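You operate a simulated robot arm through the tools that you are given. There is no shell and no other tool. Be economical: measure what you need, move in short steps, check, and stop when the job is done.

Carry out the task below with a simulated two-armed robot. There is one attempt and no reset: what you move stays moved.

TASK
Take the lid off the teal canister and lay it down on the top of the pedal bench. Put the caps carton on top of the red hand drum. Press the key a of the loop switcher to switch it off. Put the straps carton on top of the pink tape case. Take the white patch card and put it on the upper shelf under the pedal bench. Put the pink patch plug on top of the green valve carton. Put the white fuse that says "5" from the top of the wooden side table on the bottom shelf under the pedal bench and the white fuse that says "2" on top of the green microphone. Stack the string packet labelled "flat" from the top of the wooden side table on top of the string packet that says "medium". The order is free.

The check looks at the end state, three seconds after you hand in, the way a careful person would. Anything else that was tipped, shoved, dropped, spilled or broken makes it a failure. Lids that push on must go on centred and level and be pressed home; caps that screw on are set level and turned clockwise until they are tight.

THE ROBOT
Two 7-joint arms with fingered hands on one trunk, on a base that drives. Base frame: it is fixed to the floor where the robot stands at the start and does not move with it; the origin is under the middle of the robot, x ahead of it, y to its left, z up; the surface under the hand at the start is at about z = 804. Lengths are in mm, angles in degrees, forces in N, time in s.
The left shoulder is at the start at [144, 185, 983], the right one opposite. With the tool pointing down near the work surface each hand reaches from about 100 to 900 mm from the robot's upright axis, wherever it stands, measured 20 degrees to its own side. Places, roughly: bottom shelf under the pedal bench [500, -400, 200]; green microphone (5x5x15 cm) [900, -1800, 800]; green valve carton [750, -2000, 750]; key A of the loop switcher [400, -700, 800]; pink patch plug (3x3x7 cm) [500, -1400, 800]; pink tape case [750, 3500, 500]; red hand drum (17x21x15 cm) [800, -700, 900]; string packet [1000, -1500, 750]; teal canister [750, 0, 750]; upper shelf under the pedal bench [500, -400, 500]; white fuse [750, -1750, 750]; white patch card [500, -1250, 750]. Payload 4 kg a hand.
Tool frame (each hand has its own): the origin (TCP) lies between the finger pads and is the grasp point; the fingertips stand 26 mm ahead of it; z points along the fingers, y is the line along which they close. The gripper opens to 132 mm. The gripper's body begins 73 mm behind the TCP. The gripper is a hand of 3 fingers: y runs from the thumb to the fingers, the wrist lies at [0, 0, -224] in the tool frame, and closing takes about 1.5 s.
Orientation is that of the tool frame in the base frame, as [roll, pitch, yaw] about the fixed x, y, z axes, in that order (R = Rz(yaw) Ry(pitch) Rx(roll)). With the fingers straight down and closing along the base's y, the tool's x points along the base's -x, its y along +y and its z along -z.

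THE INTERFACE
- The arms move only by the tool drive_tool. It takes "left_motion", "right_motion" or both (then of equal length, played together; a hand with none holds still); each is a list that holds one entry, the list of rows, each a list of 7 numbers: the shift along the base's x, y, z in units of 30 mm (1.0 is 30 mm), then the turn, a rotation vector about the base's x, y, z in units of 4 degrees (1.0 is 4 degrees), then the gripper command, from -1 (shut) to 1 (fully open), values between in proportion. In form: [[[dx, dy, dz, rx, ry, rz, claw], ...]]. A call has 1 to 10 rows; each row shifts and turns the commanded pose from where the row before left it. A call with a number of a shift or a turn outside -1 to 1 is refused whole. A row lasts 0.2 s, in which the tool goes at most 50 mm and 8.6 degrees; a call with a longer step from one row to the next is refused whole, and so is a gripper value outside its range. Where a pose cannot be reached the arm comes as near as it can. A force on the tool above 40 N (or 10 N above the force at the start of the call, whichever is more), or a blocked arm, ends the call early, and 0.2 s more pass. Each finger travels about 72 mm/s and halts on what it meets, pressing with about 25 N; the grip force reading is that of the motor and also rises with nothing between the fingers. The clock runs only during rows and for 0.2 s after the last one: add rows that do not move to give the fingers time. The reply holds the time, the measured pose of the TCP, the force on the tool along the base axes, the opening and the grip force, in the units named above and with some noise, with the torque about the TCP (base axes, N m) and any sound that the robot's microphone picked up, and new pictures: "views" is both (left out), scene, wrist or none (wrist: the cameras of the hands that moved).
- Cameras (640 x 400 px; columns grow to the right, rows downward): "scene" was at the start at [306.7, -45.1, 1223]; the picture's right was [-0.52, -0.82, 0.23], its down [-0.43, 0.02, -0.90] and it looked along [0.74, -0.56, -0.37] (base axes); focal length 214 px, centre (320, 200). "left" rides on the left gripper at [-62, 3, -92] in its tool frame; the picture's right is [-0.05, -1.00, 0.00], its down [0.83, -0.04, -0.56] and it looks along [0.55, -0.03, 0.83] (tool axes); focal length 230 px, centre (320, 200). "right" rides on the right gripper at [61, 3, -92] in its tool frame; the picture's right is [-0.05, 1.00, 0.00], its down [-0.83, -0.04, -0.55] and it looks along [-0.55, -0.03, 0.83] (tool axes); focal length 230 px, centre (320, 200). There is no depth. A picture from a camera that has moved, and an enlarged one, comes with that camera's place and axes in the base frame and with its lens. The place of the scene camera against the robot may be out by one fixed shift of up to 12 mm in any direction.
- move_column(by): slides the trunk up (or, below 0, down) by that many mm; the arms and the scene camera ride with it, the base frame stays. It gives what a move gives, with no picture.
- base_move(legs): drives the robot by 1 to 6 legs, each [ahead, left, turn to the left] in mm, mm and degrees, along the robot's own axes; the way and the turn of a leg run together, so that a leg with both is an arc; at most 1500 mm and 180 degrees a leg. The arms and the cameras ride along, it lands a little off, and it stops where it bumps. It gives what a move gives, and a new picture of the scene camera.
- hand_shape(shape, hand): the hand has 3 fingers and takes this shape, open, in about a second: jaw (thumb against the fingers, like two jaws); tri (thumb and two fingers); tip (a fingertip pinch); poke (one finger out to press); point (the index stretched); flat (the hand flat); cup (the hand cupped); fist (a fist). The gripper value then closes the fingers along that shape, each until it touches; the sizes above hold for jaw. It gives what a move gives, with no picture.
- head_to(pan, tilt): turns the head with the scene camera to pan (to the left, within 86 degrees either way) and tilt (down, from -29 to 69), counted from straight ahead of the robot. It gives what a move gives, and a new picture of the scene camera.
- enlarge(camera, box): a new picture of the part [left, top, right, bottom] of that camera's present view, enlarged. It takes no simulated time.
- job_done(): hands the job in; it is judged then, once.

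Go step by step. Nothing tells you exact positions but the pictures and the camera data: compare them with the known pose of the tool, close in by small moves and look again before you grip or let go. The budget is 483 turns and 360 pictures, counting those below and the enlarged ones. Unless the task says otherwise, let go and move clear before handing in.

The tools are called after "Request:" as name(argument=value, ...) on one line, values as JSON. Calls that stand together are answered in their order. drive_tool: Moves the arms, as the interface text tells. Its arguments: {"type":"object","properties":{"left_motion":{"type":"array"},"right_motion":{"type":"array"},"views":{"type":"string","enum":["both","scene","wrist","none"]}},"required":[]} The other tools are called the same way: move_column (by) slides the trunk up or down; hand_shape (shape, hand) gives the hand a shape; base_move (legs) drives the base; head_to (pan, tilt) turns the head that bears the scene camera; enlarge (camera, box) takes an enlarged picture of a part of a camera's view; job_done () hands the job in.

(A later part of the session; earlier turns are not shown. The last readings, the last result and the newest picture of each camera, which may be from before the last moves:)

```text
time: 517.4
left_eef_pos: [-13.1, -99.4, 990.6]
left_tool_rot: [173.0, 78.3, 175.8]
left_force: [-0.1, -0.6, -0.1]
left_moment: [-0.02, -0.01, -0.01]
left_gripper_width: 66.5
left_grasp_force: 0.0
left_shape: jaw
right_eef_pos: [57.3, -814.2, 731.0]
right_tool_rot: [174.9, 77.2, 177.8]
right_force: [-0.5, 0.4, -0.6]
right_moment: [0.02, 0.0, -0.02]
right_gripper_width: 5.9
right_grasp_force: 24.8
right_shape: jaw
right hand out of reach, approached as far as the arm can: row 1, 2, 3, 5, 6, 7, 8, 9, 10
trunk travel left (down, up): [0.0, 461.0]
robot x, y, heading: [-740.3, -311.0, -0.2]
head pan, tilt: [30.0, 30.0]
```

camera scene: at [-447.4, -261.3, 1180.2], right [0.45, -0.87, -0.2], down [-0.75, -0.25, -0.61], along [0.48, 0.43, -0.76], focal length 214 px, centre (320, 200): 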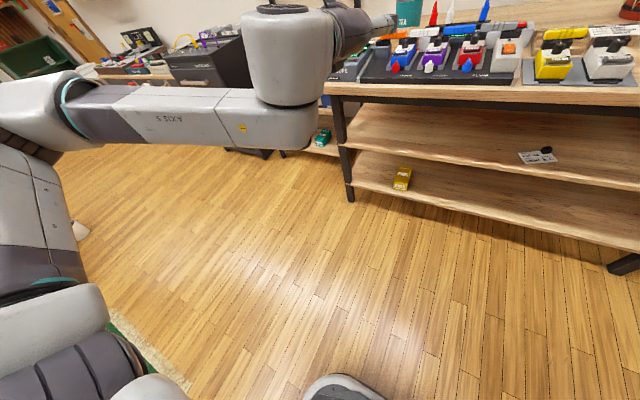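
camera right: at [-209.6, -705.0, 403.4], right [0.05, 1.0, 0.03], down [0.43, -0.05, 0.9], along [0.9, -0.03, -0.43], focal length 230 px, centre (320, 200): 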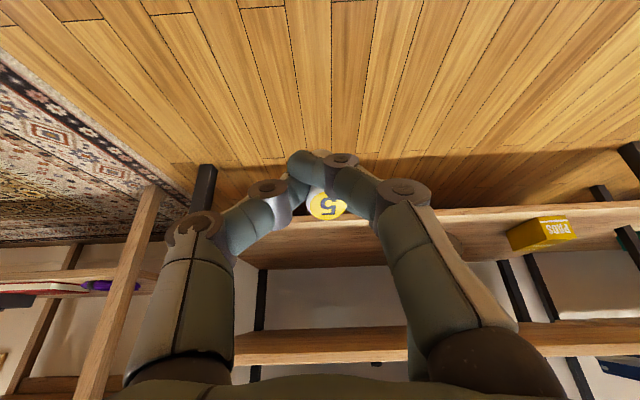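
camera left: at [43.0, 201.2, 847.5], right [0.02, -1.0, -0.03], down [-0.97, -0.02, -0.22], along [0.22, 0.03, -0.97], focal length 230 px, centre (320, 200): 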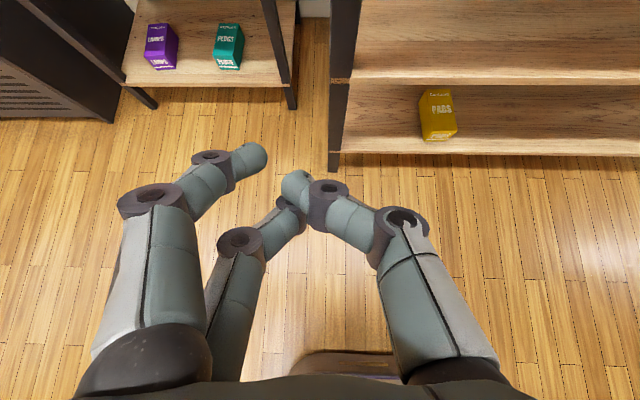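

Request:
drive_tool(right_motion=[[[-0.3, 0, -1, 0, -0.3, 0, -1], [-0.3, 0, -1, 0, -0.3, 0, -1], [-0.3, 0, -1, 0, 0, 0, -1], [-0.3, 0, -1, 0, 0, 0, -1], [-0.3, 0, -1, 0, 0, 0, -1], [-0.3, 0, -1, 0, 0, 0, -1], [0, 0, -1, 0, 0, 0, -1], [0, 0, -1, 0, 0, 0, -1]]], views="none")

Request:
drive_tool(right_motion=[[[0, 0, 0, 0, -1, 0, -1], [0, 0, 0, 0, -1, 0, -1], [0, 0, 0, 0, -1, 0, -1], [0, 0, -1, 0, 0, 0, -1], [0, 0, -1, 0, 0, 0, -1], [0, 0, -1, 0, 0, 0, -1], [0, 0, -1, 0, 0, 0, -1], [0, 0, -1, 0, 0, 0, -1]]], views="none")

```text
time: 519.2
left_eef_pos: [-12.0, -99.8, 991.4]
left_tool_rot: [173.1, 78.4, 175.7]
left_force: [-0.4, -0.4, 0.1]
left_moment: [0.02, 0.0, 0.0]
left_gripper_width: 66.5
left_grasp_force: 0.0
left_shape: jaw
right_eef_pos: [57.1, -814.0, 730.3]
right_tool_rot: [174.9, 77.2, 177.8]
right_force: [0.8, 0.3, -0.2]
right_moment: [-0.01, -0.02, 0.01]
right_gripper_width: 5.8
right_grasp_force: 24.9
right_shape: jaw
right hand out of reach, approached as far as the arm can: row 1, 2, 3, 4, 5, 6, 7, 8
trunk travel left (down, up): [0.0, 461.0]
robot x, y, heading: [-742.1, -314.1, -0.2]
head pan, tilt: [30.0, 30.0]
```

```text
time: 521.0
left_eef_pos: [-13.4, -99.7, 990.0]
left_tool_rot: [173.1, 78.3, 175.7]
left_force: [-0.1, 1.4, -0.2]
left_moment: [0.01, 0.02, -0.01]
left_gripper_width: 66.5
left_grasp_force: 0.2
left_shape: jaw
right_eef_pos: [58.7, -813.8, 724.5]
right_tool_rot: [174.9, 76.8, 178.0]
right_force: [-0.1, -0.3, -0.4]
right_moment: [0.01, 0.0, 0.02]
right_gripper_width: 5.8
right_grasp_force: 25.4
right_shape: jaw
right hand out of reach, approached as far as the arm can: row 1, 2, 3, 4, 5, 6, 7, 8
trunk travel left (down, up): [0.0, 461.0]
robot x, y, heading: [-737.0, -311.9, -0.2]
head pan, tilt: [30.0, 30.0]
```

I'll hand the fuse over via the free strip on the bench's front edge: set it there upright with the right hand, then take it with the left hand, which can reach the low shelf. First the right hand goes vertical again.

Request:
drive_tool(right_motion=[[[-0.3, 0.5, 0.3, 0, 1, 0, -1], [-0.3, 0.5, 0.3, 0, 1, 0, -1], [-0.3, 0.5, 0.3, 0, 1, 0, -1], [-0.3, 0.5, 0.3, 0, 1, 0, -1], [-0.3, 0.5, 0.3, 0, 1, 0, -1], [-0.3, 0.5, 0.5, 0, 1, 0, -1], [-0.3, 0.5, 0.5, 0, 1, 0, -1], [-0.3, 0.5, 0.5, 0, 1, 0, -1], [-0.3, 0, 0.5, 0, 1, 0, -1], [-0.3, 0, 0.5, 0, 1, 0, -1]]], views="none")

Request:
drive_tool(right_motion=[[[0, 0, 0.5, 0, 1, 0, -1], [0, 0, 0.5, 0, 1, 0, -1], [0, 0, 0.5, 0, 1, 0, -1], [0, 0, 0.5, 0, 1, 0, -1], [0, 0, 0.5, 0, 1, 0, -1], [0, 0, 0.5, 0, 1, 0, -1], [0, 0, 0.5, 0, 1, 0, -1], [0, 0, 0, 0, 1, 0, -1], [0, 0, 0, 0, 1, 0, -1]]], views="none")

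Request:
move_column(by=54)

```text
time: 523.2
left_eef_pos: [-11.8, -100.0, 990.7]
left_tool_rot: [173.2, 78.4, 175.7]
left_force: [-0.2, -0.2, -0.7]
left_moment: [-0.01, 0.04, 0.01]
left_gripper_width: 66.6
left_grasp_force: 0.1
left_shape: jaw
right_eef_pos: [-29.3, -692.8, 844.1]
right_tool_rot: [176.7, 37.2, 179.4]
right_force: [1.0, -0.2, -0.9]
right_moment: [0.0, 0.0, 0.0]
right_gripper_width: 5.9
right_grasp_force: 25.3
right_shape: jaw
trunk travel left (down, up): [0.0, 461.0]
robot x, y, heading: [-740.0, -311.8, -0.3]
head pan, tilt: [30.0, 30.0]
```

```text
time: 525.2
left_eef_pos: [-11.8, -100.5, 990.6]
left_tool_rot: [173.3, 78.4, 175.8]
left_force: [-0.4, -0.8, -0.2]
left_moment: [-0.03, 0.01, -0.02]
left_gripper_width: 66.4
left_grasp_force: 0.1
left_shape: jaw
right_eef_pos: [-28.4, -692.8, 949.3]
right_tool_rot: [177.0, 1.1, 179.5]
right_force: [0.3, -0.1, -0.4]
right_moment: [0.01, 0.0, 0.0]
right_gripper_width: 5.6
right_grasp_force: 23.8
right_shape: jaw
trunk travel left (down, up): [0.0, 461.0]
robot x, y, heading: [-736.1, -310.3, -0.3]
head pan, tilt: [30.0, 30.0]
```

```text
time: 526.2
left_eef_pos: [-12.0, -99.3, 1043.7]
left_tool_rot: [173.2, 78.3, 175.8]
left_force: [0.2, 1.1, 1.1]
left_moment: [0.01, -0.03, 0.0]
left_gripper_width: 66.5
left_grasp_force: 0.1
left_shape: jaw
right_eef_pos: [-28.4, -693.8, 1000.3]
right_tool_rot: [177.0, 1.1, 179.5]
right_force: [-0.8, -0.3, -0.6]
right_moment: [-0.01, -0.01, 0.04]
right_gripper_width: 5.8
right_grasp_force: 25.0
right_shape: jaw
trunk travel left (down, up): [-54.0, 407.0]
robot x, y, heading: [-736.9, -312.6, -0.3]
head pan, tilt: [30.0, 30.0]
```

Request:
drive_tool(right_motion=[[[0, 0, 0, 0.75, 0.25, 0, -1]]], views="none")

Request:
base_move(legs=[[345, -66, 0]])

Request:
drive_tool(right_motion=[[[0, 0, -0.8, 0, 0, 0, -1], [0, 0, -0.8, 0, 0, 0, -1], [0, 0, -0.7, 0, 0, 0, -1]]], views="wrist")

```text
time: 526.6
left_eef_pos: [-12.7, -101.6, 1045.0]
left_tool_rot: [173.1, 78.4, 175.6]
left_force: [-0.2, -0.9, 0.9]
left_moment: [-0.02, -0.01, -0.01]
left_gripper_width: 66.7
left_grasp_force: 0.0
left_shape: jaw
right_eef_pos: [-28.9, -693.8, 1003.4]
right_tool_rot: [174.0, 0.3, 179.5]
right_force: [0.1, -0.1, 0.3]
right_moment: [-0.03, 0.04, 0.0]
right_gripper_width: 5.8
right_grasp_force: 25.0
right_shape: jaw
trunk travel left (down, up): [-54.0, 407.0]
robot x, y, heading: [-743.1, -307.6, -0.0]
head pan, tilt: [30.0, 30.0]
```

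```text
time: 528.8
left_eef_pos: [323.8, -172.1, 1045.8]
left_tool_rot: [173.0, 78.4, 175.4]
left_force: [-0.3, -0.7, -0.7]
left_moment: [-0.01, 0.01, -0.01]
left_gripper_width: 66.3
left_grasp_force: 0.1
left_shape: jaw
right_eef_pos: [305.1, -766.0, 1003.5]
right_tool_rot: [174.0, 0.2, 179.2]
right_force: [0.7, 0.5, -0.5]
right_moment: [-0.02, 0.01, -0.02]
right_gripper_width: 5.7
right_grasp_force: 24.6
right_shape: jaw
trunk travel left (down, up): [-54.0, 407.0]
robot x, y, heading: [-405.5, -378.4, -0.3]
head pan, tilt: [30.0, 30.0]
camera scene: at [-110.8, -331.1, 1180.2], right [0.45, -0.87, -0.2], down [-0.75, -0.24, -0.61], along [0.48, 0.43, -0.76], focal length 214 px, centre (320, 200)
```

scene: 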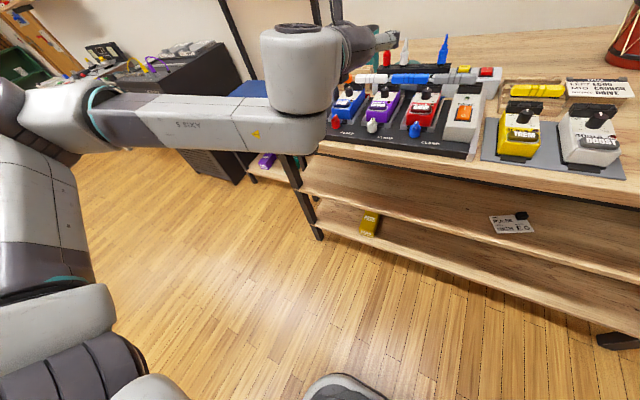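

```text
time: 529.6
left_eef_pos: [325.1, -172.7, 1044.5]
left_tool_rot: [173.1, 78.4, 175.4]
left_force: [-0.2, -0.8, 0.1]
left_moment: [0.03, 0.02, 0.01]
left_gripper_width: 66.4
left_grasp_force: 0.1
left_shape: jaw
right_eef_pos: [304.7, -762.6, 933.2]
right_tool_rot: [173.9, 0.2, 179.1]
right_force: [0.0, -0.3, 0.3]
right_moment: [-0.02, 0.03, -0.01]
right_gripper_width: 5.8
right_grasp_force: 24.8
right_shape: jaw
trunk travel left (down, up): [-54.0, 407.0]
robot x, y, heading: [-402.6, -378.0, -0.6]
head pan, tilt: [30.0, 30.0]
camera right: at [242.7, -769.6, 1024.4], right [0.07, 0.99, 0.1], down [0.83, -0.11, 0.55], along [0.56, 0.05, -0.83], focal length 230 px, centre (320, 200)
```

right: 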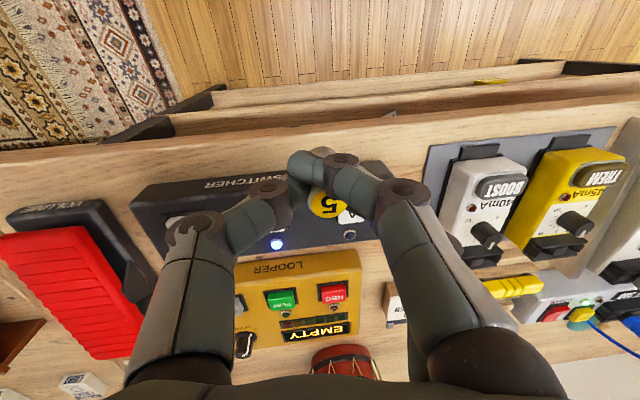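

Request:
drive_tool(right_motion=[[[0.45, 0, 0, -0.8, 0, 0, -1], [0.42, 0, 0, -0.75, 0, 0, -1], [0, 0, -0.9, 0, 0, 0, -1], [0, 0, -0.9, 0, 0, 0, -1], [0, 0, -0.4, 0, 0, 0, -1]]], views="wrist")

```text
time: 530.8
left_eef_pos: [325.3, -171.9, 1045.0]
left_tool_rot: [173.2, 78.5, 175.5]
left_force: [-0.6, -0.4, 0.6]
left_moment: [0.0, 0.03, 0.04]
left_gripper_width: 66.9
left_grasp_force: 0.1
left_shape: jaw
right_eef_pos: [330.2, -763.8, 869.9]
right_tool_rot: [-179.7, 0.3, 179.1]
right_force: [0.8, 0.6, -0.5]
right_moment: [0.02, -0.03, 0.03]
right_gripper_width: 5.7
right_grasp_force: 25.5
right_shape: jaw
trunk travel left (down, up): [-54.0, 407.0]
robot x, y, heading: [-401.1, -381.8, -0.7]
head pan, tilt: [30.0, 30.0]
camera right: at [268.4, -759.6, 959.8], right [0.07, 1.0, 0.0], down [0.83, -0.05, 0.56], along [0.56, -0.04, -0.83], focal length 230 px, centre (320, 200)
```

right: 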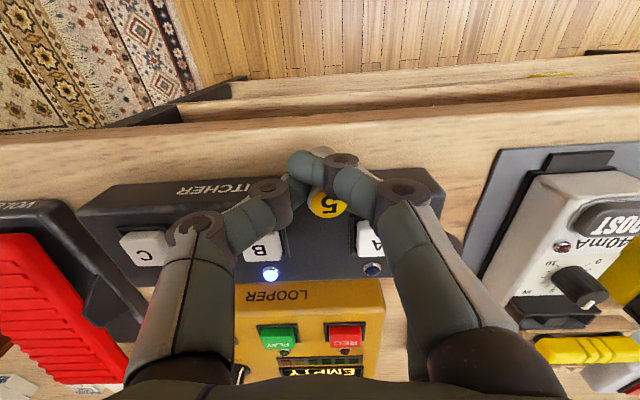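

Request:
drive_tool(right_motion=[[[-0.07, 0, -0.4, 0, 0, 0, -1], [0, 0, -0.3, 0, 0, 0, -1]]], views="none")

Request:
drive_tool(right_motion=[[[0, 0, -0.08, 0, 0, 0, -1], [0, 0, -0.08, 0, 0, 0, -1]]], views="none")

Request:
drive_tool(right_motion=[[[0, 0, -0.06, 0, 0, 0, -1], [0, 0, -0.06, 0, 0, 0, -1]]], views="none")

```text
time: 531.4
left_eef_pos: [322.1, -172.0, 1047.0]
left_tool_rot: [173.3, 78.5, 175.4]
left_force: [-0.2, -0.2, 0.5]
left_moment: [0.0, 0.02, 0.01]
left_gripper_width: 66.4
left_grasp_force: 0.0
left_shape: jaw
right_eef_pos: [326.9, -765.2, 851.7]
right_tool_rot: [-179.8, 0.6, 179.2]
right_force: [-0.9, -1.2, 8.5]
right_moment: [0.02, -0.07, 0.0]
right_gripper_width: 5.9
right_grasp_force: 24.7
right_shape: jaw
trunk travel left (down, up): [-54.0, 407.0]
robot x, y, heading: [-400.1, -380.1, -0.6]
head pan, tilt: [30.0, 30.0]
```

```text
time: 532.0
left_eef_pos: [319.9, -171.0, 1048.1]
left_tool_rot: [173.4, 78.6, 175.5]
left_force: [-0.3, -0.4, 0.5]
left_moment: [0.04, 0.02, 0.01]
left_gripper_width: 66.4
left_grasp_force: 0.1
left_shape: jaw
right_eef_pos: [326.7, -764.4, 849.2]
right_tool_rot: [-179.7, 0.7, 179.1]
right_force: [-5.2, -4.8, 26.6]
right_moment: [-0.02, -0.11, -0.01]
right_gripper_width: 7.6
right_grasp_force: 25.4
right_shape: jaw
trunk travel left (down, up): [-54.0, 407.0]
robot x, y, heading: [-400.0, -382.7, -0.5]
head pan, tilt: [30.0, 30.0]
```

```text
time: 532.6
left_eef_pos: [320.7, -170.6, 1049.9]
left_tool_rot: [173.4, 78.6, 175.6]
left_force: [-1.1, -0.1, 0.4]
left_moment: [0.0, 0.01, -0.02]
left_gripper_width: 66.5
left_grasp_force: 0.0
left_shape: jaw
right_eef_pos: [327.4, -765.5, 847.1]
right_tool_rot: [-179.7, 0.9, 179.1]
right_force: [-6.0, -8.0, 38.5]
right_moment: [-0.1, -0.13, -0.09]
right_gripper_width: 9.6
right_grasp_force: 25.3
right_shape: jaw
trunk travel left (down, up): [-54.0, 407.0]
robot x, y, heading: [-400.7, -382.2, -0.4]
head pan, tilt: [30.0, 30.0]
```

The fuse is on the bench. I relieve the pressure and release slowly.

Request:
drive_tool(right_motion=[[[0, 0, 0.12, 0, 0, 0, -1], [0, 0, 0, 0, 0, 0, -0.9], [0, 0, 0, 0, 0, 0, -0.85], [0, 0, 0, 0, 0, 0, -0.8], [0, 0, 0, 0, 0, 0, -0.74], [0, 0, 0, 0, 0, 0, -0.68], [0, 0, 0, 0, 0, 0, -0.6], [0, 0, 0, 0, 0, 0, -0.45], [0, 0, 0, 0, 0, 0, -0.2], [0, 0, 0, 0, 0, 0, -0.2]]], views="wrist")

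```text
time: 534.8
left_eef_pos: [323.2, -171.0, 1044.9]
left_tool_rot: [173.2, 78.4, 175.3]
left_force: [-0.3, -0.9, -0.4]
left_moment: [0.0, -0.04, -0.03]
left_gripper_width: 66.7
left_grasp_force: 0.0
left_shape: jaw
right_eef_pos: [327.9, -765.0, 843.9]
right_tool_rot: [-179.8, 0.3, 179.2]
right_force: [0.1, 0.3, 0.3]
right_moment: [-0.03, 0.01, 0.01]
right_gripper_width: 52.1
right_grasp_force: 0.0
right_shape: jaw
trunk travel left (down, up): [-54.0, 407.0]
robot x, y, heading: [-402.9, -381.5, -0.5]
head pan, tilt: [30.0, 30.0]
camera right: at [266.9, -760.8, 934.0], right [0.07, 1.0, 0.0], down [0.83, -0.05, 0.56], along [0.56, -0.04, -0.83], focal length 230 px, centre (320, 200)
```

right: 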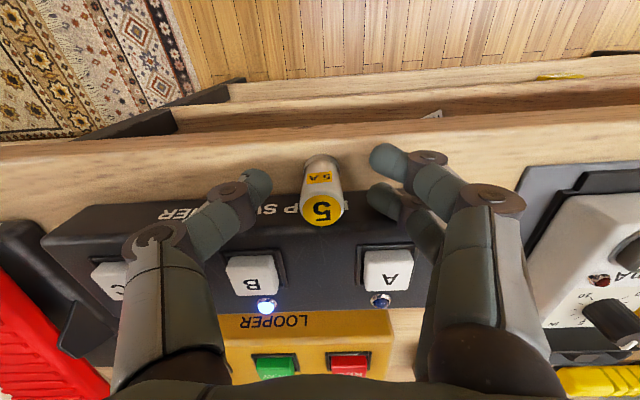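

The fuse stands on the front strip. I raise the right hand, back off, and bring the left hand to its height and line.

Request:
drive_tool(right_motion=[[[0, 0, 0.7, 0, 0, 0, 0], [0, 0, 1, 0, 0, 0, 0], [0, 0, 1, 0, 0, 0, 0], [0, 0, 1, 0, 0, 0, 0], [0, 0, 1, 0, 0, 0, 0], [0, 0, 1, 0, 0, 0, 0], [0, 0, 1, 0, 0, 0, 0], [0, -0.5, 1, 0, 0, 0, 0]]], views="none")

Request:
base_move(legs=[[-270, 0, 0.5], [0, -592, 0]])

Request:
drive_tool(left_motion=[[[0, 0, -0.9, 0, 0, 0, 0], [0, 0, -0.9, 0, 0, 0, 0], [0, 0, -0.9, 0, 0, 0, 0], [0, 0, -0.9, 0, 0, 0, 0], [0, 0, -0.9, 0, -0.3, 0, 0], [0, 0, -0.9, 0, -0.3, 0, 0], [0, 0, -0.9, 0, -0.3, 0, 0], [0, 0, -0.5, 0, 0, 0, 0]]], views="wrist")

```text
time: 536.6
left_eef_pos: [324.8, -173.3, 1045.4]
left_tool_rot: [173.1, 78.5, 175.4]
left_force: [-0.2, -0.1, -0.3]
left_moment: [0.03, 0.02, 0.01]
left_gripper_width: 66.4
left_grasp_force: 0.0
left_shape: jaw
right_eef_pos: [328.6, -782.3, 1075.4]
right_tool_rot: [-179.8, 0.2, 179.1]
right_force: [-0.1, -0.2, 0.2]
right_moment: [-0.03, -0.02, -0.01]
right_gripper_width: 65.4
right_grasp_force: 0.0
right_shape: jaw
trunk travel left (down, up): [-54.0, 407.0]
robot x, y, heading: [-399.4, -378.6, -0.5]
head pan, tilt: [30.0, 30.0]
```

```text
time: 541.5
left_eef_pos: [59.0, -761.2, 1045.1]
left_tool_rot: [173.2, 78.4, 175.9]
left_force: [-0.5, -0.2, 0.0]
left_moment: [-0.01, 0.04, 0.02]
left_gripper_width: 66.6
left_grasp_force: 0.1
left_shape: jaw
right_eef_pos: [68.7, -1369.4, 1074.0]
right_tool_rot: [-179.7, 0.3, 179.9]
right_force: [-0.1, 0.3, -0.9]
right_moment: [0.01, 0.03, 0.03]
right_gripper_width: 65.5
right_grasp_force: 0.1
right_shape: jaw
trunk travel left (down, up): [-54.0, 407.0]
robot x, y, heading: [-666.0, -975.2, 0.1]
head pan, tilt: [30.0, 30.0]
camera scene: at [-375.3, -924.1, 1180.2], right [0.46, -0.86, -0.2], down [-0.75, -0.25, -0.61], along [0.48, 0.43, -0.76], focal length 214 px, centre (320, 200)
```

scene: 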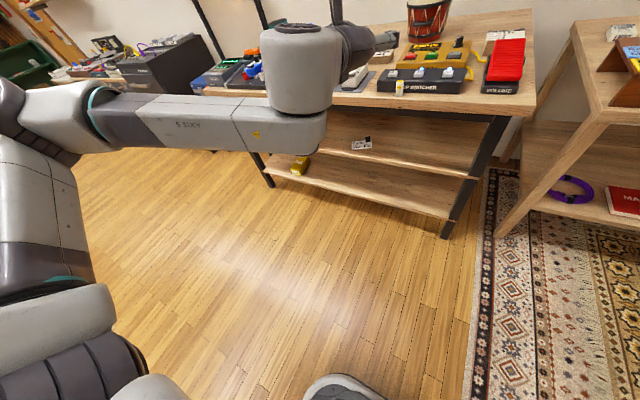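

```text
time: 543.3
left_eef_pos: [60.0, -756.7, 842.4]
left_tool_rot: [171.5, 82.0, 174.3]
left_force: [1.1, 0.3, -0.3]
left_moment: [-0.03, 0.02, 0.02]
left_gripper_width: 66.4
left_grasp_force: 0.1
left_shape: jaw
right_eef_pos: [69.2, -1369.5, 1076.0]
right_tool_rot: [-179.8, 0.3, 179.8]
right_force: [-0.3, -0.8, 0.0]
right_moment: [-0.01, -0.01, 0.01]
right_gripper_width: 65.6
right_grasp_force: 0.0
right_shape: jaw
trunk travel left (down, up): [-54.0, 407.0]
robot x, y, heading: [-668.5, -973.2, 0.1]
head pan, tilt: [30.0, 30.0]
camera left: at [-23.5, -760.5, 915.6], right [0.06, -1.0, 0.03], down [-0.66, -0.06, -0.75], along [0.75, 0.02, -0.66], focal length 230 px, centre (320, 200)
```

left: 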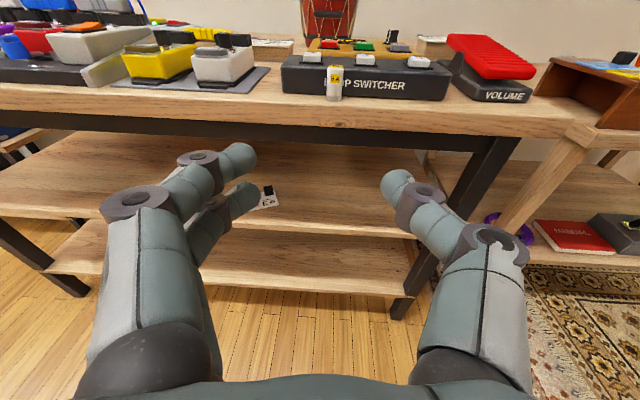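

Fuse at about [324, -765]. I drive 200 mm forward, then finish with the arm by numbers.

Request:
base_move(legs=[[200, -8, 0]])

Request:
drive_tool(left_motion=[[[0, 0, 0, 0, 0, 0, -0.1]]], views="wrist")

```text
time: 544.9
left_eef_pos: [259.6, -766.6, 841.7]
left_tool_rot: [171.5, 82.0, 174.3]
left_force: [0.5, -0.3, -1.6]
left_moment: [0.03, -0.04, 0.01]
left_gripper_width: 66.6
left_grasp_force: 0.1
left_shape: jaw
right_eef_pos: [268.7, -1376.4, 1075.1]
right_tool_rot: [-179.9, 0.3, 179.6]
right_force: [0.5, 0.3, -0.5]
right_moment: [0.01, 0.06, 0.02]
right_gripper_width: 65.3
right_grasp_force: 0.0
right_shape: jaw
trunk travel left (down, up): [-54.0, 407.0]
robot x, y, heading: [-465.5, -981.2, 0.4]
head pan, tilt: [30.0, 30.0]
camera scene: at [-174.7, -931.5, 1180.1], right [0.46, -0.87, -0.2], down [-0.75, -0.25, -0.61], along [0.48, 0.43, -0.76], focal length 214 px, centre (320, 200)
```

scene: 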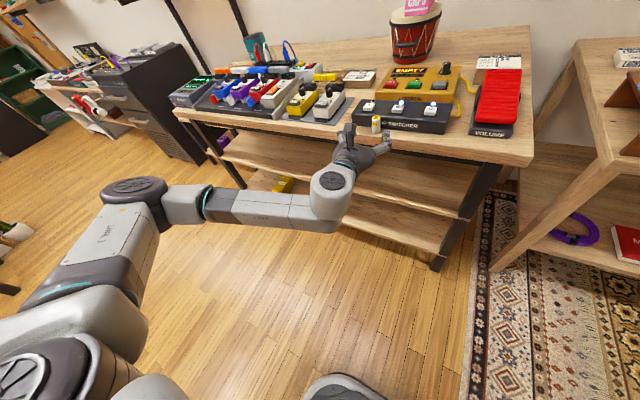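

```text
time: 545.3
left_eef_pos: [259.0, -767.0, 843.6]
left_tool_rot: [171.4, 82.0, 174.2]
left_force: [-0.3, 0.6, 0.8]
left_moment: [-0.02, -0.02, 0.01]
left_gripper_width: 60.2
left_grasp_force: 0.1
left_shape: jaw
right_eef_pos: [268.3, -1377.2, 1076.2]
right_tool_rot: [-179.8, 0.3, 179.8]
right_force: [0.2, -1.1, -0.3]
right_moment: [0.0, 0.02, 0.02]
right_gripper_width: 65.5
right_grasp_force: 0.1
right_shape: jaw
trunk travel left (down, up): [-54.0, 407.0]
robot x, y, heading: [-466.2, -980.7, 0.0]
head pan, tilt: [30.0, 30.0]
camera left: at [176.2, -768.9, 916.2], right [0.05, -1.0, 0.03], down [-0.66, -0.06, -0.75], along [0.75, 0.02, -0.66], focal length 230 px, centre (320, 200)
```

left: 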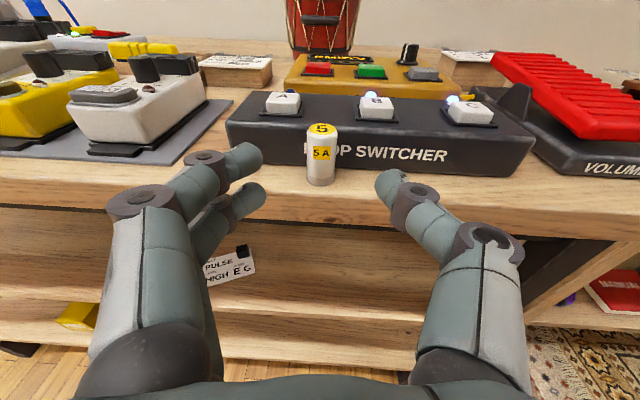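

Request:
drive_tool(left_motion=[[[0.6, 0.05, -0.2, 0, 0, 0, -0.1], [0.6, 0, -0.15, 0, 0, 0, -0.1], [0.55, 0, 0, 0, 0, 0, -0.1]]], views="wrist")

```text
time: 546.1
left_eef_pos: [313.1, -765.0, 830.8]
left_tool_rot: [171.6, 82.1, 174.4]
left_force: [0.4, 0.3, -0.3]
left_moment: [0.03, 0.02, -0.01]
left_gripper_width: 60.0
left_grasp_force: 0.1
left_shape: jaw
right_eef_pos: [267.9, -1378.1, 1074.5]
right_tool_rot: [-179.8, 0.3, 179.7]
right_force: [-0.4, -0.7, -0.2]
right_moment: [0.0, 0.0, -0.01]
right_gripper_width: 65.2
right_grasp_force: 0.0
right_shape: jaw
trunk travel left (down, up): [-54.0, 407.0]
robot x, y, heading: [-468.5, -984.5, -0.1]
head pan, tilt: [30.0, 30.0]
camera left: at [229.8, -766.9, 904.8], right [0.05, -1.0, 0.03], down [-0.66, -0.06, -0.75], along [0.75, 0.02, -0.66], focal length 230 px, centre (320, 200)
```

left: 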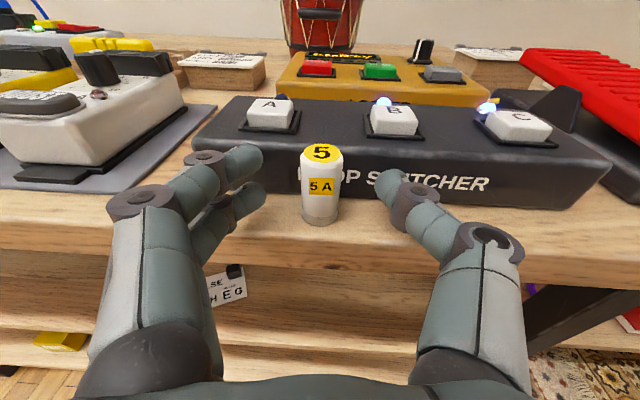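

Aligned. I close on the fuse and lift.

Request:
drive_tool(left_motion=[[[0, 0, 0, 0, 0, 0, -0.4], [0, 0, 0, 0, 0, 0, -0.7], [0, 0, 0, 0, 0, 0, -1], [0, 0, 0, 0, 0, 0, -1], [0, 0, 0, 0, 0, 0, -1], [0, 0, 0.2, 0, 0, 0, -1], [0, 0, 0.5, 0, 0, 0, -1], [0, 0, 0.8, 0, 0, 0, -1]]], views="wrist")

```text
time: 547.9
left_eef_pos: [311.3, -764.9, 875.0]
left_tool_rot: [171.3, 81.9, 174.2]
left_force: [-0.4, -0.1, 0.2]
left_moment: [0.01, 0.01, -0.02]
left_gripper_width: 14.5
left_grasp_force: 24.8
left_shape: jaw
right_eef_pos: [267.3, -1377.3, 1075.6]
right_tool_rot: [-179.8, 0.3, 179.7]
right_force: [-0.5, -0.4, 0.5]
right_moment: [0.04, -0.03, 0.0]
right_gripper_width: 65.4
right_grasp_force: 0.1
right_shape: jaw
trunk travel left (down, up): [-54.0, 407.0]
robot x, y, heading: [-469.7, -984.5, 0.2]
head pan, tilt: [30.0, 30.0]
camera left: at [228.8, -766.9, 948.7], right [0.05, -1.0, 0.03], down [-0.66, -0.06, -0.75], along [0.75, 0.02, -0.66], focal length 230 px, centre (320, 200)
```

left: 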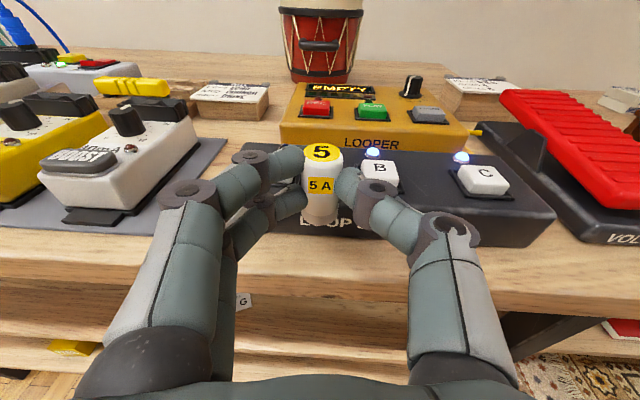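

Fuse 5 is held upright by the left hand. I back off, lower the trunk and bring the hand down (no views).

Request:
base_move(legs=[[-340, 0, 0]])

Request:
move_column(by=-54)

Request:
drive_tool(left_motion=[[[0, 0.3, -1, 0, 0, 0, -1], [0, 0.3, -1, 0, 0, 0, -1], [0, 0.3, -1, 0, 0, 0, -1], [0, 0.3, -1, 0, 0, 0, -1], [0, 0.3, -1, 0, 0, 0, -1], [0, 0.3, -1, 0, 0, 0, -1], [0, 0.3, -1, 0, 0, 0, -1], [0, 0.3, -1, 0, 0, 0, -1]]], views="none")

```text
time: 550.1
left_eef_pos: [-24.3, -762.3, 875.3]
left_tool_rot: [171.5, 82.0, 174.5]
left_force: [-0.4, 0.5, -0.2]
left_moment: [-0.01, 0.01, 0.0]
left_gripper_width: 14.3
left_grasp_force: 24.5
left_shape: jaw
right_eef_pos: [-67.2, -1376.0, 1075.3]
right_tool_rot: [-179.8, 0.3, 179.9]
right_force: [0.9, 1.5, 0.1]
right_moment: [-0.02, -0.03, 0.02]
right_gripper_width: 65.2
right_grasp_force: 0.0
right_shape: jaw
trunk travel left (down, up): [-54.0, 407.0]
robot x, y, heading: [-806.5, -985.6, 0.4]
head pan, tilt: [30.0, 30.0]
camera scene: at [-512.5, -931.4, 1180.2], right [0.46, -0.86, -0.2], down [-0.75, -0.25, -0.61], along [0.48, 0.44, -0.76], focal length 214 px, centre (320, 200)
```

scene: 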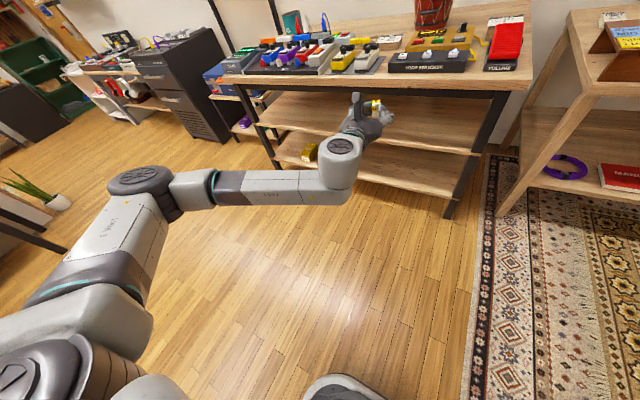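

```text
time: 551.0
left_eef_pos: [-26.5, -762.6, 824.0]
left_tool_rot: [171.4, 82.2, 174.3]
left_force: [-0.3, -0.3, -0.3]
left_moment: [0.04, 0.01, 0.03]
left_gripper_width: 14.2
left_grasp_force: 24.6
left_shape: jaw
right_eef_pos: [-68.6, -1376.1, 1023.0]
right_tool_rot: [-179.7, 0.5, 179.8]
right_force: [0.0, 0.2, -0.1]
right_moment: [-0.03, -0.02, 0.01]
right_gripper_width: 65.4
right_grasp_force: 0.1
right_shape: jaw
trunk travel left (down, up): [0.0, 461.0]
robot x, y, heading: [-804.6, -985.4, 0.4]
head pan, tilt: [30.0, 30.0]
```

```text
time: 552.8
left_eef_pos: [-25.3, -690.2, 581.1]
left_tool_rot: [171.6, 82.0, 174.6]
left_force: [-0.5, -0.3, -0.2]
left_moment: [-0.01, 0.02, -0.02]
left_gripper_width: 14.4
left_grasp_force: 25.3
left_shape: jaw
right_eef_pos: [-66.5, -1375.9, 1020.5]
right_tool_rot: [-179.7, 0.3, 180.0]
right_force: [-0.2, -0.3, 0.0]
right_moment: [-0.01, 0.04, -0.03]
right_gripper_width: 65.5
right_grasp_force: 0.0
right_shape: jaw
trunk travel left (down, up): [0.0, 461.0]
robot x, y, heading: [-801.8, -983.2, 0.5]
head pan, tilt: [30.0, 30.0]
```

Request:
drive_tool(left_motion=[[[-0.4, 0.1, -1, 0, 0, 0, -1], [-0.4, 0.1, -1, 0, 0, 0, -1], [-0.4, 0.1, -1, 0, 0, 0, -1], [-0.4, 0.1, -1, 0, 0, 0, -1], [-0.4, 0.1, -1, 0, 0, 0, -1], [-0.4, 0.1, -1, 0, 0, 0, -1], [-0.4, 0.1, -1, 0, 0, 0, -1], [-0.4, 0.1, -1, 0, 0, 0, -1], [-0.4, 0.1, -1, 0, 0, 0, -1], [-0.3, 0, -0.7, 0, 0, 0, -1]]], views="wrist")

```text
time: 555.0
left_eef_pos: [-143.8, -662.9, 291.0]
left_tool_rot: [171.9, 82.1, 174.8]
left_force: [0.5, -0.1, 0.6]
left_moment: [0.02, 0.0, -0.01]
left_gripper_width: 14.3
left_grasp_force: 24.7
left_shape: jaw
right_eef_pos: [-66.5, -1375.4, 1020.0]
right_tool_rot: [-179.7, 0.3, 180.0]
right_force: [0.9, 0.2, -0.2]
right_moment: [-0.01, -0.01, 0.0]
right_gripper_width: 65.5
right_grasp_force: 0.1
right_shape: jaw
trunk travel left (down, up): [0.0, 461.0]
robot x, y, heading: [-804.0, -983.7, 0.3]
head pan, tilt: [30.0, 30.0]
camera left: at [-226.1, -664.7, 363.9], right [0.06, -1.0, 0.03], down [-0.66, -0.06, -0.75], along [0.75, 0.02, -0.66], focal length 230 px, centre (320, 200)
```

left: 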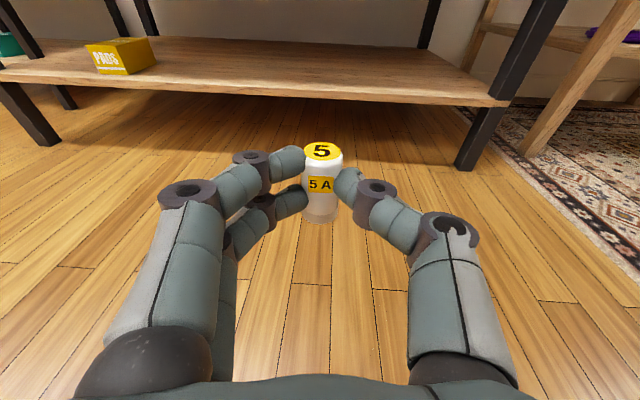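

The bottom shelf (z about 217) is ahead and clear here. I drive in at z 291.

Request:
base_move(legs=[[530, 0, -0.3]])

Request:
drive_tool(left_motion=[[[0, 0, -0.5, 0, 0, 0, -1], [0, 0, -0.4, 0, 0, 0, -1]]], views="wrist")

```text
time: 558.1
left_eef_pos: [397.3, -665.0, 290.6]
left_tool_rot: [171.6, 82.0, 174.1]
left_force: [-0.2, -0.3, 0.1]
left_moment: [-0.01, 0.01, 0.02]
left_gripper_width: 14.1
left_grasp_force: 25.7
left_shape: jaw
right_eef_pos: [472.6, -1379.1, 1020.4]
right_tool_rot: [-179.8, 0.3, 179.6]
right_force: [0.6, -0.1, 0.4]
right_moment: [0.0, -0.01, -0.03]
right_gripper_width: 65.5
right_grasp_force: 0.1
right_shape: jaw
trunk travel left (down, up): [0.0, 461.0]
robot x, y, heading: [-265.0, -982.9, -0.2]
head pan, tilt: [30.0, 30.0]
camera scene: at [82.8, -932.2, 1086.4], right [0.43, -0.87, -0.26], down [-0.82, -0.25, -0.52], along [0.39, 0.43, -0.81], focal length 214 px, centre (320, 200)
```

scene: 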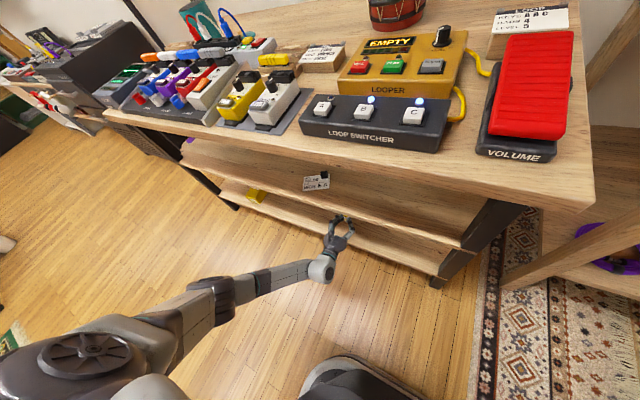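

```text
time: 558.8
left_eef_pos: [398.6, -665.7, 263.2]
left_tool_rot: [171.5, 82.0, 174.3]
left_force: [0.7, -0.8, 0.7]
left_moment: [-0.02, -0.03, -0.03]
left_gripper_width: 13.8
left_grasp_force: 24.9
left_shape: jaw
right_eef_pos: [471.2, -1378.4, 1021.7]
right_tool_rot: [-179.8, 0.4, 179.7]
right_force: [-0.5, 0.2, -0.4]
right_moment: [0.01, 0.04, 0.01]
right_gripper_width: 65.2
right_grasp_force: 0.1
right_shape: jaw
trunk travel left (down, up): [0.0, 461.0]
robot x, y, heading: [-263.4, -979.9, 0.1]
head pan, tilt: [30.0, 30.0]
camera left: at [316.0, -666.8, 336.3], right [0.05, -1.0, 0.03], down [-0.66, -0.06, -0.75], along [0.75, 0.02, -0.66], focal length 230 px, centre (320, 200)
```

left: 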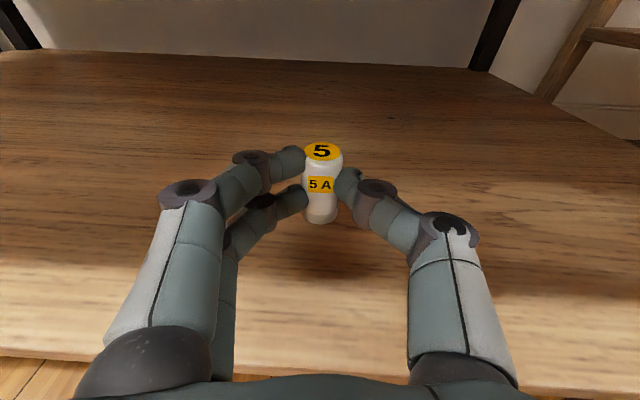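

The fuse is over the bottom shelf. I lower it in small steps to contact.

Request:
drive_tool(left_motion=[[[0, 0, -0.15, 0, 0, 0, -1], [0, 0, -0.15, 0, 0, 0, -1], [0, 0, -0.1, 0, 0, 0, -1]]], views="none")

Request:
drive_tool(left_motion=[[[0, 0, -0.08, 0, 0, 0, -1], [0, 0, -0.08, 0, 0, 0, -1]]], views="none")

```text
time: 559.5
left_eef_pos: [397.9, -666.7, 252.2]
left_tool_rot: [171.6, 82.0, 174.2]
left_force: [0.0, 0.1, 0.1]
left_moment: [0.0, -0.02, -0.01]
left_gripper_width: 13.7
left_grasp_force: 25.4
left_shape: jaw
right_eef_pos: [472.0, -1379.3, 1020.1]
right_tool_rot: [-179.8, 0.3, 179.5]
right_force: [0.1, -0.5, -0.3]
right_moment: [-0.01, 0.01, -0.01]
right_gripper_width: 65.6
right_grasp_force: 0.1
right_shape: jaw
trunk travel left (down, up): [0.0, 461.0]
robot x, y, heading: [-261.5, -983.7, 0.0]
head pan, tilt: [30.0, 30.0]
```

```text
time: 560.1
left_eef_pos: [398.6, -666.2, 247.2]
left_tool_rot: [171.3, 82.0, 173.9]
left_force: [-0.4, -0.4, -0.6]
left_moment: [0.01, 0.04, 0.01]
left_gripper_width: 13.9
left_grasp_force: 25.5
left_shape: jaw
right_eef_pos: [471.1, -1379.5, 1021.9]
right_tool_rot: [-179.7, 0.4, 179.6]
right_force: [0.3, 0.6, -0.9]
right_moment: [0.01, 0.0, -0.02]
right_gripper_width: 65.4
right_grasp_force: 0.0
right_shape: jaw
trunk travel left (down, up): [0.0, 461.0]
robot x, y, heading: [-263.9, -984.7, 0.0]
head pan, tilt: [30.0, 30.0]
```

Request:
drive_tool(left_motion=[[[0, 0, -0.08, 0, 0, 0, -1], [0, 0, -0.08, 0, 0, 0, -1]]], views="none")

Request:
drive_tool(left_motion=[[[0, 0, -0.06, 0, 0, 0, -1], [0, 0, -0.06, 0, 0, 0, -1]]], views="none")

Request:
drive_tool(left_motion=[[[0, 0, -0.06, 0, 0, 0, -1], [0, 0, -0.06, 0, 0, 0, -1]]], views="none")

```text
time: 560.8
left_eef_pos: [399.5, -665.8, 242.1]
left_tool_rot: [171.4, 82.0, 174.1]
left_force: [0.7, -0.2, 0.7]
left_moment: [-0.04, 0.0, -0.02]
left_gripper_width: 13.6
left_grasp_force: 25.1
left_shape: jaw
right_eef_pos: [470.3, -1378.7, 1020.0]
right_tool_rot: [-179.7, 0.2, 179.5]
right_force: [-0.5, -0.4, 0.4]
right_moment: [-0.01, 0.0, 0.0]
right_gripper_width: 65.5
right_grasp_force: 0.0
right_shape: jaw
trunk travel left (down, up): [0.0, 461.0]
robot x, y, heading: [-263.5, -982.9, -0.1]
head pan, tilt: [30.0, 30.0]
```

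```text
time: 561.4
left_eef_pos: [397.6, -665.8, 239.2]
left_tool_rot: [171.7, 82.0, 174.3]
left_force: [0.3, -0.4, 0.0]
left_moment: [0.03, 0.02, 0.0]
left_gripper_width: 13.8
left_grasp_force: 25.2
left_shape: jaw
right_eef_pos: [469.8, -1378.6, 1022.0]
right_tool_rot: [-179.8, 0.3, 179.5]
right_force: [0.0, 0.3, -0.1]
right_moment: [0.02, 0.02, 0.01]
right_gripper_width: 65.7
right_grasp_force: 0.1
right_shape: jaw
trunk travel left (down, up): [0.0, 461.0]
robot x, y, heading: [-263.0, -982.4, -0.1]
head pan, tilt: [30.0, 30.0]
```

```text
time: 562.0
left_eef_pos: [398.2, -665.0, 235.2]
left_tool_rot: [171.4, 82.0, 174.0]
left_force: [1.2, -0.3, -1.0]
left_moment: [-0.01, 0.02, -0.03]
left_gripper_width: 13.7
left_grasp_force: 24.8
left_shape: jaw
right_eef_pos: [470.8, -1379.0, 1020.0]
right_tool_rot: [-179.8, 0.4, 179.6]
right_force: [0.3, 0.9, -0.4]
right_moment: [-0.01, 0.06, -0.01]
right_gripper_width: 65.5
right_grasp_force: 0.1
right_shape: jaw
trunk travel left (down, up): [0.0, 461.0]
robot x, y, heading: [-261.2, -984.5, -0.1]
head pan, tilt: [30.0, 30.0]
```

Request:
drive_tool(left_motion=[[[0, 0, -0.07, 0, 0, 0, -1], [0, 0, -0.07, 0, 0, 0, -1]]], views="none")

Request:
drive_tool(left_motion=[[[0, 0, -0.07, 0, 0, 0, -1], [0, 0, -0.07, 0, 0, 0, -1]]], views="none")

Request:
drive_tool(left_motion=[[[0, 0, -0.07, 0, 0, 0, -1]]], views="wrist")

```text
time: 562.5
left_eef_pos: [398.7, -665.6, 231.1]
left_tool_rot: [171.4, 82.0, 174.0]
left_force: [-0.3, 0.5, 0.0]
left_moment: [0.02, 0.0, -0.02]
left_gripper_width: 14.1
left_grasp_force: 25.4
left_shape: jaw
right_eef_pos: [471.2, -1379.0, 1021.1]
right_tool_rot: [-179.8, 0.3, 179.6]
right_force: [0.6, -0.4, 0.7]
right_moment: [0.0, -0.01, 0.03]
right_gripper_width: 65.5
right_grasp_force: 0.1
right_shape: jaw
trunk travel left (down, up): [0.0, 461.0]
robot x, y, heading: [-265.5, -985.5, 0.0]
head pan, tilt: [30.0, 30.0]
```

```text
time: 563.1
left_eef_pos: [399.2, -663.4, 229.9]
left_tool_rot: [171.3, 82.4, 174.1]
left_force: [-2.5, 0.2, 13.7]
left_moment: [0.03, -0.24, -0.01]
left_gripper_width: 13.7
left_grasp_force: 24.7
left_shape: jaw
right_eef_pos: [470.1, -1379.9, 1022.2]
right_tool_rot: [-179.8, 0.4, 179.6]
right_force: [0.0, -0.6, 0.1]
right_moment: [-0.01, -0.01, 0.01]
right_gripper_width: 65.6
right_grasp_force: 0.0
right_shape: jaw
trunk travel left (down, up): [0.0, 461.0]
robot x, y, heading: [-264.0, -982.4, -0.4]
head pan, tilt: [30.0, 30.0]
```

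```text
time: 563.5
left_eef_pos: [398.8, -665.9, 230.4]
left_tool_rot: [170.8, 82.5, 173.6]
left_force: [-4.6, -0.6, 25.2]
left_moment: [0.06, -0.44, 0.02]
left_gripper_width: 14.2
left_grasp_force: 25.1
left_shape: jaw
right_eef_pos: [468.9, -1379.7, 1024.2]
right_tool_rot: [-179.8, 0.5, 179.5]
right_force: [0.6, -0.2, 1.0]
right_moment: [-0.03, 0.0, 0.0]
right_gripper_width: 65.2
right_grasp_force: 0.1
right_shape: jaw
trunk travel left (down, up): [0.0, 461.0]
robot x, y, heading: [-261.6, -986.0, -0.3]
head pan, tilt: [30.0, 30.0]
camera left: at [316.2, -667.2, 302.3], right [0.05, -1.0, 0.03], down [-0.66, -0.06, -0.75], along [0.75, 0.02, -0.66], focal length 230 px, centre (320, 200)
```

left: 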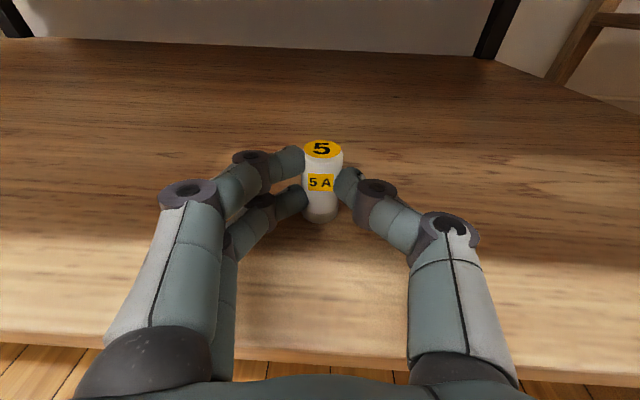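

Contact. I relieve the pressure and open slowly, then withdraw straight back.

Request:
drive_tool(left_motion=[[[0, 0, 0.13, 0, 0, 0, -1], [0, 0, 0, 0, 0, 0, -0.8], [0, 0, 0, 0, 0, 0, -0.75], [0, 0, 0, 0, 0, 0, -0.7], [0, 0, 0, 0, 0, 0, -0.65], [0, 0, 0, 0, 0, 0, -0.55], [0, 0, 0, 0, 0, 0, -0.4], [0, 0, 0, 0, 0, 0, -0.2], [0, 0, 0, 0, 0, 0, 0], [0, 0, 0, 0, 0, 0, 0]]], views="none")

Request:
drive_tool(left_motion=[[[-0.3, 0, 0.04, 0, 0, 0, 0], [-0.5, 0, 0.05, 0, 0, 0, 0], [-0.7, 0, 0.08, 0, 0, 0, 0]]], views="wrist")

```text
time: 565.8
left_eef_pos: [398.1, -665.5, 228.5]
left_tool_rot: [171.4, 82.0, 174.2]
left_force: [-0.1, 0.5, 0.1]
left_moment: [-0.01, 0.02, 0.01]
left_gripper_width: 65.2
left_grasp_force: 0.0
left_shape: jaw
right_eef_pos: [471.2, -1379.3, 1020.4]
right_tool_rot: [-179.7, 0.2, 179.5]
right_force: [-1.7, 0.1, -0.3]
right_moment: [-0.02, 0.0, 0.02]
right_gripper_width: 65.4
right_grasp_force: 0.0
right_shape: jaw
trunk travel left (down, up): [0.0, 461.0]
robot x, y, heading: [-262.9, -984.5, -0.3]
head pan, tilt: [30.0, 30.0]
```

```text
time: 566.5
left_eef_pos: [353.4, -664.9, 234.4]
left_tool_rot: [171.7, 82.1, 174.4]
left_force: [0.1, -0.5, 0.1]
left_moment: [0.0, -0.01, -0.01]
left_gripper_width: 64.7
left_grasp_force: 0.0
left_shape: jaw
right_eef_pos: [470.1, -1379.9, 1021.2]
right_tool_rot: [-179.9, 0.4, 179.7]
right_force: [0.0, -0.3, 0.4]
right_moment: [-0.02, 0.01, 0.0]
right_gripper_width: 65.6
right_grasp_force: 0.0
right_shape: jaw
trunk travel left (down, up): [0.0, 461.0]
robot x, y, heading: [-264.7, -985.6, -0.3]
head pan, tilt: [30.0, 30.0]
camera left: at [270.5, -667.1, 307.9], right [0.05, -1.0, 0.03], down [-0.66, -0.06, -0.75], along [0.75, 0.02, -0.66], focal length 230 px, centre (320, 200)
```

left: 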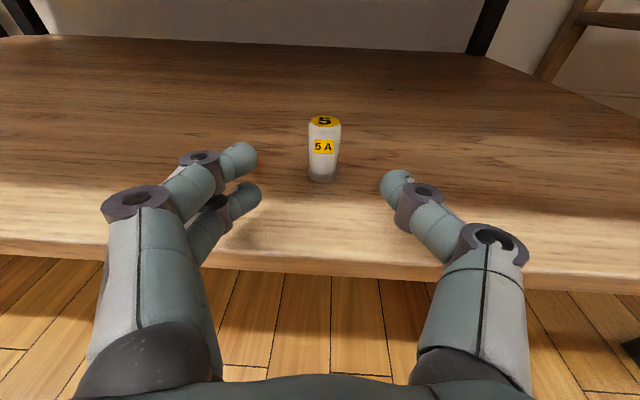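

Fuse 5 stands upright on the bottom shelf. I back away and take one last look at the side table.

Request:
base_move(legs=[[-350, 0, 0]])

Request:
head_to(pan=-25, tilt=10)

Request:
enlarge(camera="scene", box=[240, 40, 560, 240])

```text
time: 568.8
left_eef_pos: [-2.2, -662.8, 234.2]
left_tool_rot: [171.6, 82.0, 174.4]
left_force: [0.3, 0.2, -0.1]
left_moment: [0.02, -0.01, 0.0]
left_gripper_width: 65.3
left_grasp_force: 0.0
left_shape: jaw
right_eef_pos: [118.1, -1376.5, 1021.3]
right_tool_rot: [-179.7, 0.3, 179.8]
right_force: [0.0, -0.5, 0.7]
right_moment: [0.01, 0.0, 0.04]
right_gripper_width: 65.2
right_grasp_force: 0.0
right_shape: jaw
trunk travel left (down, up): [0.0, 461.0]
robot x, y, heading: [-611.6, -984.0, 0.1]
head pan, tilt: [30.0, 30.0]
camera scene: at [-272.4, -931.2, 1086.8], right [0.43, -0.86, -0.26], down [-0.81, -0.25, -0.52], along [0.39, 0.43, -0.81], focal length 214 px, centre (320, 200)
```

scene: 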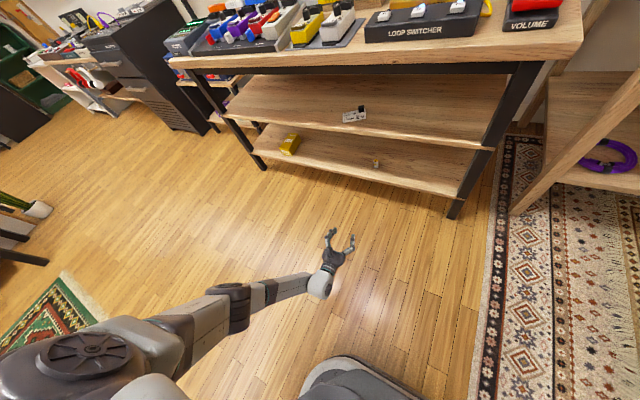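

```text
time: 570.1
left_eef_pos: [-1.6, -663.2, 235.2]
left_tool_rot: [171.5, 82.1, 174.4]
left_force: [0.9, 0.9, -0.4]
left_moment: [0.02, -0.03, 0.0]
left_gripper_width: 65.3
left_grasp_force: 0.0
left_shape: jaw
right_eef_pos: [118.1, -1377.0, 1022.0]
right_tool_rot: [-179.9, 0.3, 179.7]
right_force: [0.3, -0.1, 0.9]
right_moment: [-0.01, -0.01, 0.06]
right_gripper_width: 65.3
right_grasp_force: 0.0
right_shape: jaw
trunk travel left (down, up): [0.0, 461.0]
robot x, y, heading: [-616.9, -986.6, -0.1]
head pan, tilt: [-25.0, 10.0]
camera scene: at [-249.9, -1015.6, 1111.3], right [-0.36, -0.91, 0.22], down [-0.64, 0.07, -0.76], along [0.68, -0.41, -0.61], focal length 214 px, centre (320, 200)
```

scene: 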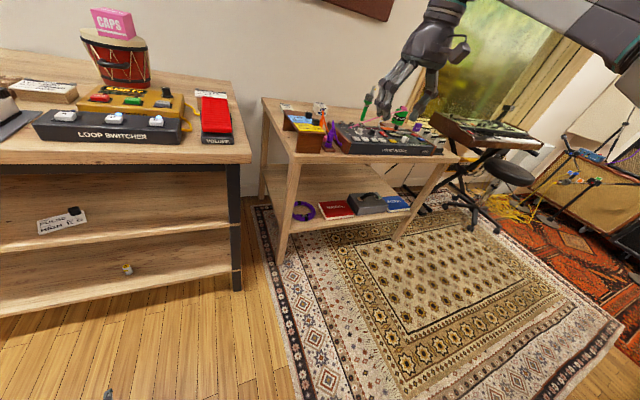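

```text
2.00 times, centred on (400, 140) of scene
camera zoom: at [-249.9, -1015.6, 1111.3], right [-0.36, -0.91, 0.22], down [-0.64, 0.07, -0.76], along [0.68, -0.41, -0.61], focal length 429 px, centre (160, 320)
```

zoom: 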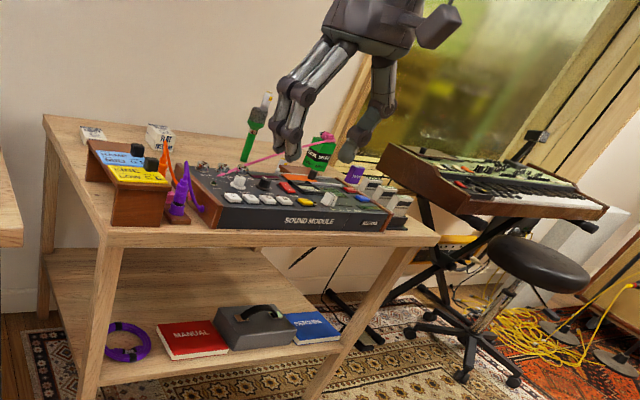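

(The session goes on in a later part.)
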